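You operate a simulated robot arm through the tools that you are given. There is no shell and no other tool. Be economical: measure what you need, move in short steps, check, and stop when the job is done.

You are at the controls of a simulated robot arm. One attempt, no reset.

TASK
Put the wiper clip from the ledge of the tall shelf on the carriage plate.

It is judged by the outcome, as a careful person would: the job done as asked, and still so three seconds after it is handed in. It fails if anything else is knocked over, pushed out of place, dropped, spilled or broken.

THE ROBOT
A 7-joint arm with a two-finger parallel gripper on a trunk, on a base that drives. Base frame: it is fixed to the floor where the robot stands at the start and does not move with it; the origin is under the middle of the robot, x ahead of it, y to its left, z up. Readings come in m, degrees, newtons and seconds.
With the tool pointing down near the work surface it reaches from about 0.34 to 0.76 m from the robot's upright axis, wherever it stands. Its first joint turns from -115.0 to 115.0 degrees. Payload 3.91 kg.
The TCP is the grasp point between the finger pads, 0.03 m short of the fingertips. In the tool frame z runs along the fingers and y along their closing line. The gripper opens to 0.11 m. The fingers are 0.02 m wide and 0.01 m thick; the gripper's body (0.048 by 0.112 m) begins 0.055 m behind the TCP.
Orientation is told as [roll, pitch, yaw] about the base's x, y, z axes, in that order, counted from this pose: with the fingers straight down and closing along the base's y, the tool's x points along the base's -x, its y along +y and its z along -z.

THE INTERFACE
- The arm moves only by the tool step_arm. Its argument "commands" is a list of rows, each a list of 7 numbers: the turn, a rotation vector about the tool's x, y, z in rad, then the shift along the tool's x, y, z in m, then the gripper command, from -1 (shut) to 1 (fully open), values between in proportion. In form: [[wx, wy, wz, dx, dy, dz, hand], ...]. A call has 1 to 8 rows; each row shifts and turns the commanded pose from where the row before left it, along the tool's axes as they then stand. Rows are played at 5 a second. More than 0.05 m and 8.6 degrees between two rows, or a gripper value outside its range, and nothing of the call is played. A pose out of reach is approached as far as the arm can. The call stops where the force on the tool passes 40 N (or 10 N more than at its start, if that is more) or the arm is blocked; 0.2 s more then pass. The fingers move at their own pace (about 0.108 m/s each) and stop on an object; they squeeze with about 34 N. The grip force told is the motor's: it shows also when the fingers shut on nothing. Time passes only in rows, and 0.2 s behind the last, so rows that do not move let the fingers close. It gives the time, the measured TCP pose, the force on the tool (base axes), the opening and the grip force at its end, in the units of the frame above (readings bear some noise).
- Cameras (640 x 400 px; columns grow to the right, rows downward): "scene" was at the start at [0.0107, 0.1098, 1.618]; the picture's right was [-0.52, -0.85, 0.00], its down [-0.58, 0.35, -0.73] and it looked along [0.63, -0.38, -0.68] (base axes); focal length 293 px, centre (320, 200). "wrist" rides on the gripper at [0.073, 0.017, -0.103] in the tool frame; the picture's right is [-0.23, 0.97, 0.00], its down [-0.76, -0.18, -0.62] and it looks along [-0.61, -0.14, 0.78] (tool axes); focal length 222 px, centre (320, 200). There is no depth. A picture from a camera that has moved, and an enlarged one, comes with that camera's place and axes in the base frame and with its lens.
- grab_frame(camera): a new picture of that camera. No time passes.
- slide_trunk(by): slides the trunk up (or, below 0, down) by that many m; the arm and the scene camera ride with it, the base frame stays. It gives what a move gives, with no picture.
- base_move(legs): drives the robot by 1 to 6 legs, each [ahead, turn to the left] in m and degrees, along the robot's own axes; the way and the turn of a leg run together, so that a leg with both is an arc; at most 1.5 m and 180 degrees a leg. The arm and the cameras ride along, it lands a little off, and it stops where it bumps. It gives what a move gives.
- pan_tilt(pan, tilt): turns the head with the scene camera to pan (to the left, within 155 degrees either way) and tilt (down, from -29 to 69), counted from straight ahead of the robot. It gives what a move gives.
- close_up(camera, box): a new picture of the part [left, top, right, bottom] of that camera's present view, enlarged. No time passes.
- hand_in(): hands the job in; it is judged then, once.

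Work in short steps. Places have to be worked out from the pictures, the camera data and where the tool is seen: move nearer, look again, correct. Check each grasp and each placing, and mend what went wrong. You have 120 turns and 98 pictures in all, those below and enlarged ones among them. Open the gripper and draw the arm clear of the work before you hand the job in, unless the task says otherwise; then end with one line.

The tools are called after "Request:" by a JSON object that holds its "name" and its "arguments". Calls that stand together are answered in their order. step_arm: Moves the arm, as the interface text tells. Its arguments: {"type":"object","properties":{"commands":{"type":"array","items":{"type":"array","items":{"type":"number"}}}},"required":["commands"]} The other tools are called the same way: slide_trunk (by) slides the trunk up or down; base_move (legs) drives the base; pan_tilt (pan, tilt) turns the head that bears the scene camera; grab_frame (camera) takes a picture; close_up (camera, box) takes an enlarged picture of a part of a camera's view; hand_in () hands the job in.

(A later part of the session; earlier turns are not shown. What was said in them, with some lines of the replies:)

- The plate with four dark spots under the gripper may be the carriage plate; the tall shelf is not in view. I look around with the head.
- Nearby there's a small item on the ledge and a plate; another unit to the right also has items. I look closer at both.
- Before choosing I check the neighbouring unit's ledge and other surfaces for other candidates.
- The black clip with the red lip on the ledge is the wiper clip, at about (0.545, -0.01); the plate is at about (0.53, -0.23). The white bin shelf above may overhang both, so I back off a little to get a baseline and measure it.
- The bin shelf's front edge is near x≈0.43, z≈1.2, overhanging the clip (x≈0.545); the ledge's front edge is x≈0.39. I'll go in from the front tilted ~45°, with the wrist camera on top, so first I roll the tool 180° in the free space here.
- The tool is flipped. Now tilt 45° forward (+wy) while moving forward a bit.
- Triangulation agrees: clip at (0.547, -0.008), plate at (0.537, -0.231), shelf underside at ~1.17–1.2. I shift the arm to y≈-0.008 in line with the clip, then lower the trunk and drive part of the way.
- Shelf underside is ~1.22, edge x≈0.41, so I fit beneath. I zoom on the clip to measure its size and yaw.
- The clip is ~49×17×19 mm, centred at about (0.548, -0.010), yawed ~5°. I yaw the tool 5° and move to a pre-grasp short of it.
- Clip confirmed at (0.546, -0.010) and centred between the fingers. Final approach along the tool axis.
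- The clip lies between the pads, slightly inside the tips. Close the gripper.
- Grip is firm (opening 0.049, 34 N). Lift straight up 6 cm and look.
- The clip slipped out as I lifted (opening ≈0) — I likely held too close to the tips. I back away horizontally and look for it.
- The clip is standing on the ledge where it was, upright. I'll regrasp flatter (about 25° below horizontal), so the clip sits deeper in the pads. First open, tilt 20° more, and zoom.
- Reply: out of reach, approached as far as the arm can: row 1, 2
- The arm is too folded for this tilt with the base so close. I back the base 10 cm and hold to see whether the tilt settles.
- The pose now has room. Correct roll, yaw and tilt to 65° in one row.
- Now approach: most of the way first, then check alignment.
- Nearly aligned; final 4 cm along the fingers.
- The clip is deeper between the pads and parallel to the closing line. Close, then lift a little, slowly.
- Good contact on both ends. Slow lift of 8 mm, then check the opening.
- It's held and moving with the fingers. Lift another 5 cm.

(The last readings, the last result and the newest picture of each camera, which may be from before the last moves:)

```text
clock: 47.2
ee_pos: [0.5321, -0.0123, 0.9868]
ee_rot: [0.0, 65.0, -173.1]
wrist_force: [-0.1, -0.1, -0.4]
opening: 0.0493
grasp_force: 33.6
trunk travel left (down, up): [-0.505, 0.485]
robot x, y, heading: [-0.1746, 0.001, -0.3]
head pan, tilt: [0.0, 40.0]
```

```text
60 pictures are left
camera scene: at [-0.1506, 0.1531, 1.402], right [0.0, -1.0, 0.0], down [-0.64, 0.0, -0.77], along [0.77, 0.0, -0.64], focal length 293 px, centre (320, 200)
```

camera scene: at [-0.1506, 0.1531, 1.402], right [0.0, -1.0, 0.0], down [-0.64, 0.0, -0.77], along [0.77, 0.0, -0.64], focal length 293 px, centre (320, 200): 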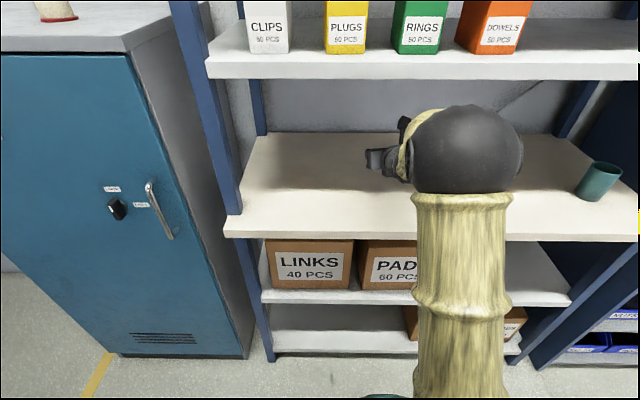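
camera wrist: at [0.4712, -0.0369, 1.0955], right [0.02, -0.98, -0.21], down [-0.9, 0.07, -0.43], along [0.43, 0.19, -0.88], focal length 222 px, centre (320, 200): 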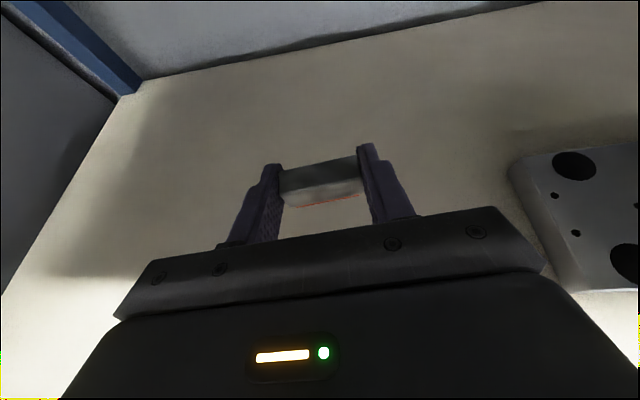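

Clip is secure. Move half-way toward the plate (−y 11 cm) and check.

Request:
{"name": "step_arm", "arguments": {"commands": [[0, 0, 0, -0.0009, 0.0182, -0.002, -1], [0, 0, 0, -0.0009, 0.0182, -0.002, -1], [0, 0, 0, -0.0009, 0.0182, -0.002, -1], [0, 0, 0, -0.0009, 0.0182, -0.002, -1], [0, 0, 0, -0.0009, 0.0182, -0.002, -1], [0, 0, 0, -0.0009, 0.0182, -0.002, -1], [0, 0, 0, 0, 0, 0, -1]]}}

Request:
{"name": "grab_frame", "arguments": {"camera": "wrist"}}

Request:
{"name": "grab_frame", "arguments": {"camera": "scene"}}

```text
clock: 48.8
ee_pos: [0.5326, -0.1203, 0.9861]
ee_rot: [0.1, 64.9, -173.1]
wrist_force: [-0.3, 0.3, 0.8]
opening: 0.0492
grasp_force: 34.3
trunk travel left (down, up): [-0.505, 0.485]
robot x, y, heading: [-0.174, 0.0025, -0.1]
head pan, tilt: [0.0, 40.0]
```

```text
59 pictures are left
camera wrist: at [0.4723, -0.1455, 1.0956], right [0.02, -0.98, -0.21], down [-0.9, 0.07, -0.43], along [0.43, 0.2, -0.88], focal length 222 px, centre (320, 200)
```

wrist: 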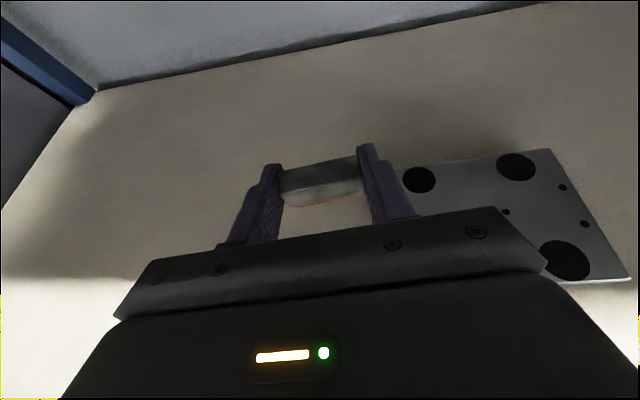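

```text
58 pictures are left
camera scene: at [-0.1506, 0.1529, 1.4021], right [0.0, -1.0, 0.0], down [-0.64, 0.0, -0.77], along [0.77, 0.0, -0.64], focal length 293 px, centre (320, 200)
```

scene: 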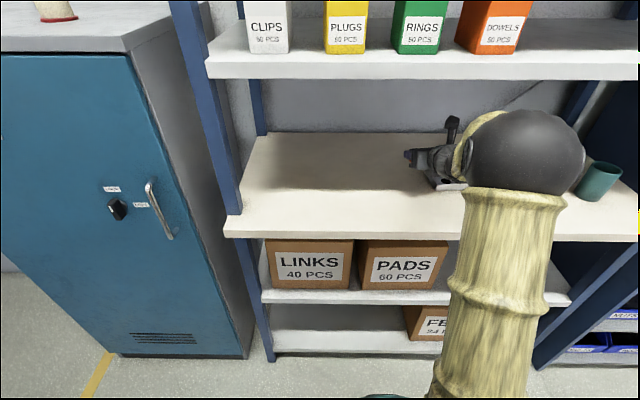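

Elbow stays in front of the ledge. Continue the remaining ~10.5 cm.

Request:
{"name": "step_arm", "arguments": {"commands": [[0, 0, 0, -0.0009, 0.0182, -0.002, -1], [0, 0, 0, -0.0009, 0.0182, -0.002, -1], [0, 0, 0, -0.0009, 0.0182, -0.002, -1], [0, 0, 0, -0.0009, 0.0182, -0.002, -1], [0, 0, 0, -0.0009, 0.0182, -0.002, -1], [0, 0, 0, -0.0009, 0.0172, -0.002, -1], [0, 0, 0, 0, 0, 0, -1]]}}

Request:
{"name": "grab_frame", "arguments": {"camera": "wrist"}}

Request:
{"name": "grab_frame", "arguments": {"camera": "scene"}}

```text
clock: 50.4
ee_pos: [0.5337, -0.2311, 0.9877]
ee_rot: [-0.1, 65.2, -173.3]
wrist_force: [-0.3, -0.5, -0.8]
opening: 0.0492
grasp_force: 34.3
trunk travel left (down, up): [-0.505, 0.485]
robot x, y, heading: [-0.1782, 0.0028, -0.4]
head pan, tilt: [0.0, 40.0]
```

```text
57 pictures are left
camera wrist: at [0.4723, -0.2563, 1.0969], right [0.02, -0.98, -0.21], down [-0.9, 0.07, -0.43], along [0.43, 0.2, -0.88], focal length 222 px, centre (320, 200)
```

wrist: 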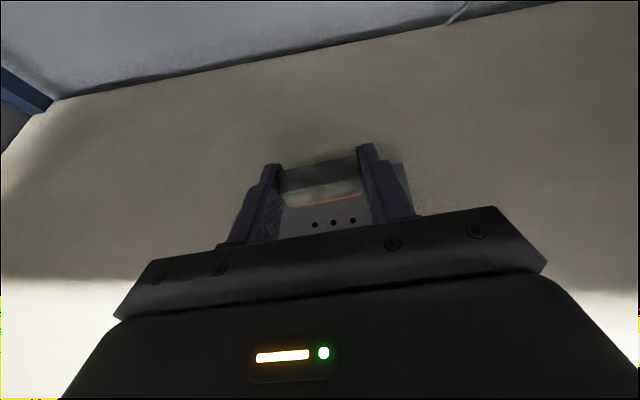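

```text
56 pictures are left
camera scene: at [-0.1505, 0.1529, 1.4021], right [0.0, -1.0, 0.0], down [-0.64, 0.0, -0.77], along [0.77, 0.0, -0.64], focal length 293 px, centre (320, 200)
```

scene: 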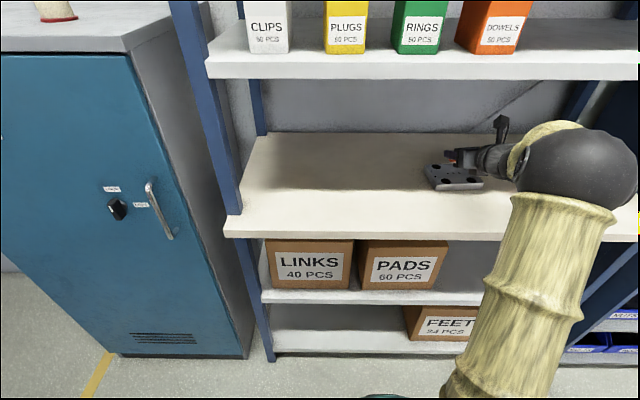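

Plate centre is at (0.537, -0.229), the clip is over it slightly beyond. I shift back ~13 mm and descend slowly to just above the plate top (~0.92).

Request:
{"name": "step_arm", "arguments": {"commands": [[0, 0, 0, -0.0074, -0.0003, 0.0007, -1], [0, 0, 0, -0.0074, -0.0003, 0.0007, -1], [0, 0, 0, -0.0074, -0.0003, 0.0007, -1], [0, 0, 0, -0.0074, -0.0003, 0.0007, -1], [0, 0, 0, -0.0052, -0.0003, 0.0006, -1], [0, 0, 0, 0, 0, 0, -1]]}}

Request:
{"name": "grab_frame", "arguments": {"camera": "wrist"}}

Request:
{"name": "close_up", "arguments": {"camera": "scene", "box": [400, 100, 560, 200]}}

```text
clock: 51.8
ee_pos: [0.522, -0.2299, 0.9517]
ee_rot: [-0.1, 65.0, -173.1]
wrist_force: [-0.2, -0.5, -0.5]
opening: 0.0492
grasp_force: 33.9
trunk travel left (down, up): [-0.505, 0.485]
robot x, y, heading: [-0.175, 0.0005, 0.0]
head pan, tilt: [0.0, 40.0]
```

```text
55 pictures are left
camera wrist: at [0.4607, -0.2552, 1.0617], right [0.02, -0.98, -0.21], down [-0.9, 0.07, -0.43], along [0.43, 0.2, -0.88], focal length 222 px, centre (320, 200)
```

wrist: 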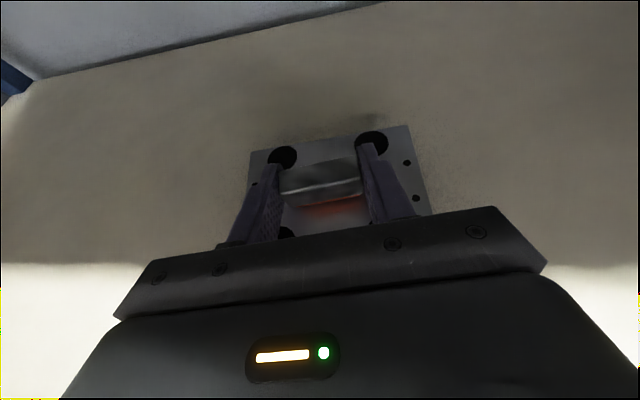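

```text
4.00 times, centred on (480, 150) of scene
camera zoom: at [-0.1505, 0.153, 1.402], right [0.0, -1.0, 0.0], down [-0.64, 0.0, -0.77], along [0.77, 0.0, -0.64], focal length 1173 px, centre (-320, 400)
```

zoom: 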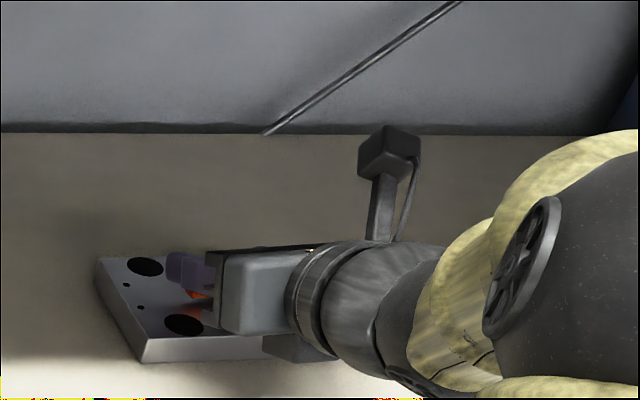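

The clip is centred over the plate and very close to it. Descend 4 mm in 1-mm rows, watching the force.

Request:
{"name": "step_arm", "arguments": {"commands": [[0, 0, 0, -0.0009, 0, 0.0004, -1], [0, 0, 0, -0.0009, 0, 0.0004, -1], [0, 0, 0, -0.0009, 0, 0.0004, -1], [0, 0, 0, -0.0009, 0, 0.0004, -1], [0, 0, 0, 0, 0, 0, -1]]}}

Request:
{"name": "close_up", "arguments": {"camera": "wrist", "box": [220, 120, 420, 245]}}

```text
clock: 53.0
ee_pos: [0.521, -0.23, 0.9501]
ee_rot: [0.0, 65.0, -173.1]
wrist_force: [0.6, -0.1, -0.2]
opening: 0.0493
grasp_force: 34.0
trunk travel left (down, up): [-0.505, 0.485]
robot x, y, heading: [-0.1782, -0.0016, -0.3]
head pan, tilt: [0.0, 40.0]
```

```text
3.20 times, centred on (320, 182) of wrist
camera zoom: at [0.4601, -0.256, 1.0585], right [0.02, -0.98, -0.21], down [-0.9, 0.07, -0.43], along [0.43, 0.19, -0.88], focal length 711 px, centre (320, 256)
```

zoom: 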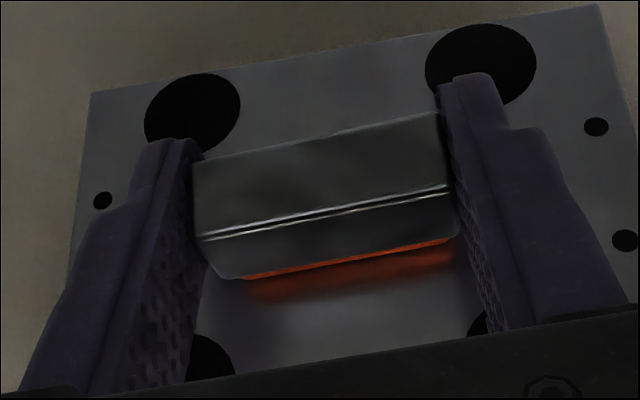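

A small gap remains between the lip and its reflection; no contact force yet. Go down 2 mm more.

Request:
{"name": "step_arm", "arguments": {"commands": [[0, 0, 0, -0.0009, 0, 0.0004, -1], [0, 0, 0, -0.0009, 0, 0.0004, -1], [0, 0, 0, 0, 0, 0, -1]]}}

Request:
{"name": "close_up", "arguments": {"camera": "wrist", "box": [220, 120, 420, 245]}}

```text
clock: 53.8
ee_pos: [0.5203, -0.2312, 0.9489]
ee_rot: [-0.1, 65.1, -173.2]
wrist_force: [1.6, -0.9, 5.4]
opening: 0.0492
grasp_force: 34.1
trunk travel left (down, up): [-0.505, 0.485]
robot x, y, heading: [-0.1773, 0.0015, -0.4]
head pan, tilt: [0.0, 40.0]
```

```text
3.20 times, centred on (320, 182) of wrist
camera zoom: at [0.4596, -0.2557, 1.0574], right [0.02, -0.98, -0.21], down [-0.9, 0.07, -0.43], along [0.43, 0.19, -0.88], focal length 711 px, centre (320, 256)
```

zoom: 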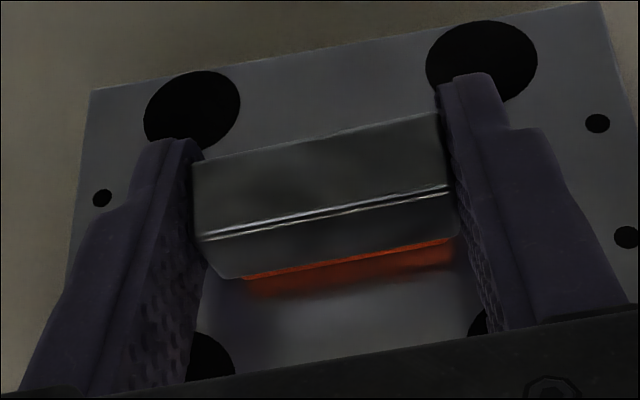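

Contact: Fz ≈ 5 N. Open the gripper gradually.

Request:
{"name": "step_arm", "arguments": {"commands": [[0, 0, 0, 0, 0, 0, -0.05], [0, 0, 0, 0, 0, 0, 0.05], [0, 0, 0, 0, 0, 0, 0.3], [0, 0, 0, 0, 0, 0, 0.5], [0, 0, 0, 0, 0, 0, 0.5]]}}

Request:
{"name": "close_up", "arguments": {"camera": "wrist", "box": [220, 120, 420, 245]}}

```text
clock: 55.0
ee_pos: [0.5232, -0.2313, 0.9477]
ee_rot: [0.0, 65.0, -173.2]
wrist_force: [-0.2, 0.4, 0.2]
opening: 0.0825
grasp_force: 0.1
trunk travel left (down, up): [-0.505, 0.485]
robot x, y, heading: [-0.1763, 0.0026, -0.2]
head pan, tilt: [0.0, 40.0]
```

```text
3.20 times, centred on (320, 182) of wrist
camera zoom: at [0.4599, -0.2554, 1.0565], right [0.02, -0.98, -0.21], down [-0.9, 0.07, -0.43], along [0.43, 0.19, -0.88], focal length 711 px, centre (320, 256)
```

zoom: 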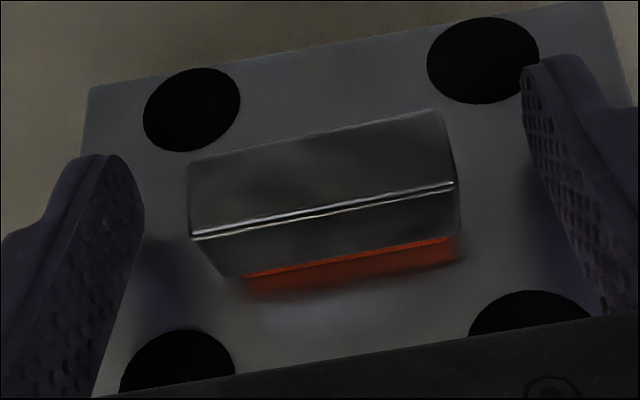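

The clip sits upright, centred on the plate. Retract along the finger axis, back out of the shelf.

Request:
{"name": "step_arm", "arguments": {"commands": [[0, 0, 0, 0, 0, -0.015, 0.5], [0, 0, 0, 0, 0, -0.025, 0.5], [0, 0, 0, 0, 0, -0.03, 0.5], [0, 0, 0, 0, 0, -0.03, 0.5], [0, 0, 0, 0, 0, -0.03, 0.5], [0, 0, 0, 0, 0, 0, 0.5]]}}

Request:
{"name": "grab_frame", "arguments": {"camera": "wrist"}}

```text
clock: 56.4
ee_pos: [0.4047, -0.2444, 0.9995]
ee_rot: [0.0, 65.1, -173.0]
wrist_force: [-0.1, -0.5, -0.8]
opening: 0.0827
grasp_force: 0.2
trunk travel left (down, up): [-0.505, 0.485]
robot x, y, heading: [-0.1746, 0.003, -0.3]
head pan, tilt: [0.0, 40.0]
```

```text
50 pictures are left
camera wrist: at [0.3438, -0.2694, 1.109], right [0.02, -0.98, -0.21], down [-0.9, 0.07, -0.43], along [0.43, 0.2, -0.88], focal length 222 px, centre (320, 200)
```

wrist: 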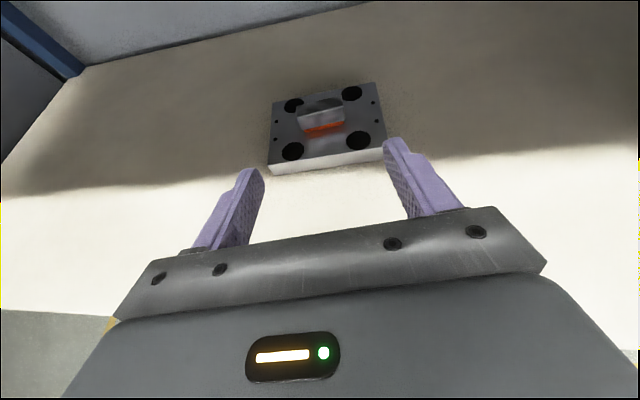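

The clip is on the plate. I back the base 20 cm to clear the shelf, open fully and take a last look.

Request:
{"name": "base_move", "arguments": {"legs": [[-0.2, 0]]}}

Request:
{"name": "step_arm", "arguments": {"commands": [[0, 0, 0, 0, 0, 0, 1], [0, 0, 0, 0, 0, 0, 1], [0, 0, 0, 0, 0, 0, 1]]}}

Request:
{"name": "grab_frame", "arguments": {"camera": "scene"}}

Request:
{"name": "close_up", "arguments": {"camera": "wrist", "box": [220, 0, 420, 125]}}

```text
clock: 57.9
ee_pos: [0.2079, -0.2454, 1.0006]
ee_rot: [0.1, 65.1, -173.3]
wrist_force: [-1.0, 0.3, 0.2]
opening: 0.0823
grasp_force: 0.0
trunk travel left (down, up): [-0.505, 0.485]
robot x, y, heading: [-0.3754, -0.0008, -0.6]
head pan, tilt: [0.0, 40.0]
```

```text
clock: 58.7
ee_pos: [0.2078, -0.2449, 1.0006]
ee_rot: [0.0, 65.1, -173.3]
wrist_force: [-0.5, 1.0, 0.6]
opening: 0.1099
grasp_force: 0.1
trunk travel left (down, up): [-0.505, 0.485]
robot x, y, heading: [-0.3725, 0.0031, -0.1]
head pan, tilt: [0.0, 40.0]
```

```text
49 pictures are left
camera scene: at [-0.3477, 0.1539, 1.402], right [-0.01, -1.0, 0.0], down [-0.64, 0.0, -0.77], along [0.77, 0.0, -0.64], focal length 293 px, centre (320, 200)
```

scene: 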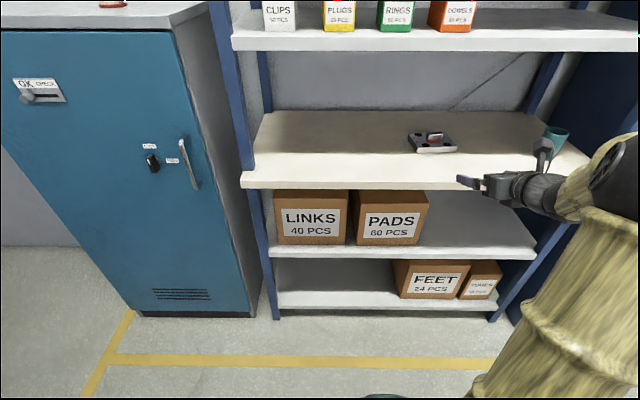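

```text
3.20 times, centred on (320, 62) of wrist
camera zoom: at [0.1463, -0.2695, 1.1088], right [0.02, -0.98, -0.21], down [-0.9, 0.07, -0.43], along [0.43, 0.19, -0.88], focal length 711 px, centre (320, 640)
```

zoom: 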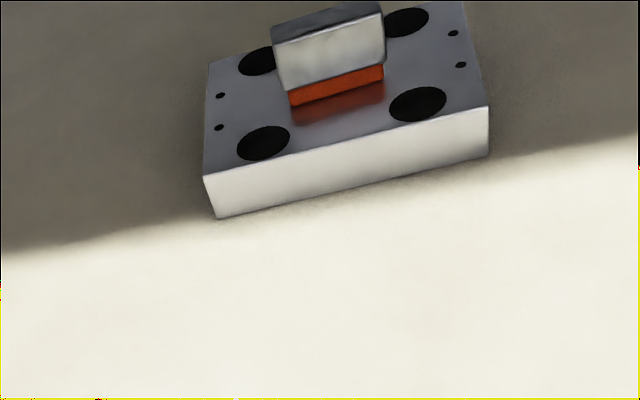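

The clip rests upright on the plate, the arm is clear and nothing else has moved. I hand in.

Request:
{"name": "hand_in", "arguments": {}}

```text
The job is handed in.
```

The wiper clip is upright near the centre of the carriage plate; the gripper is open, the arm is clear of the shelf, and nothing else appeared to have moved. On the first grasp the clip slipped out during the lift and stayed upright on the ledge, so I regrasped it at a flatter angle and that grip held.
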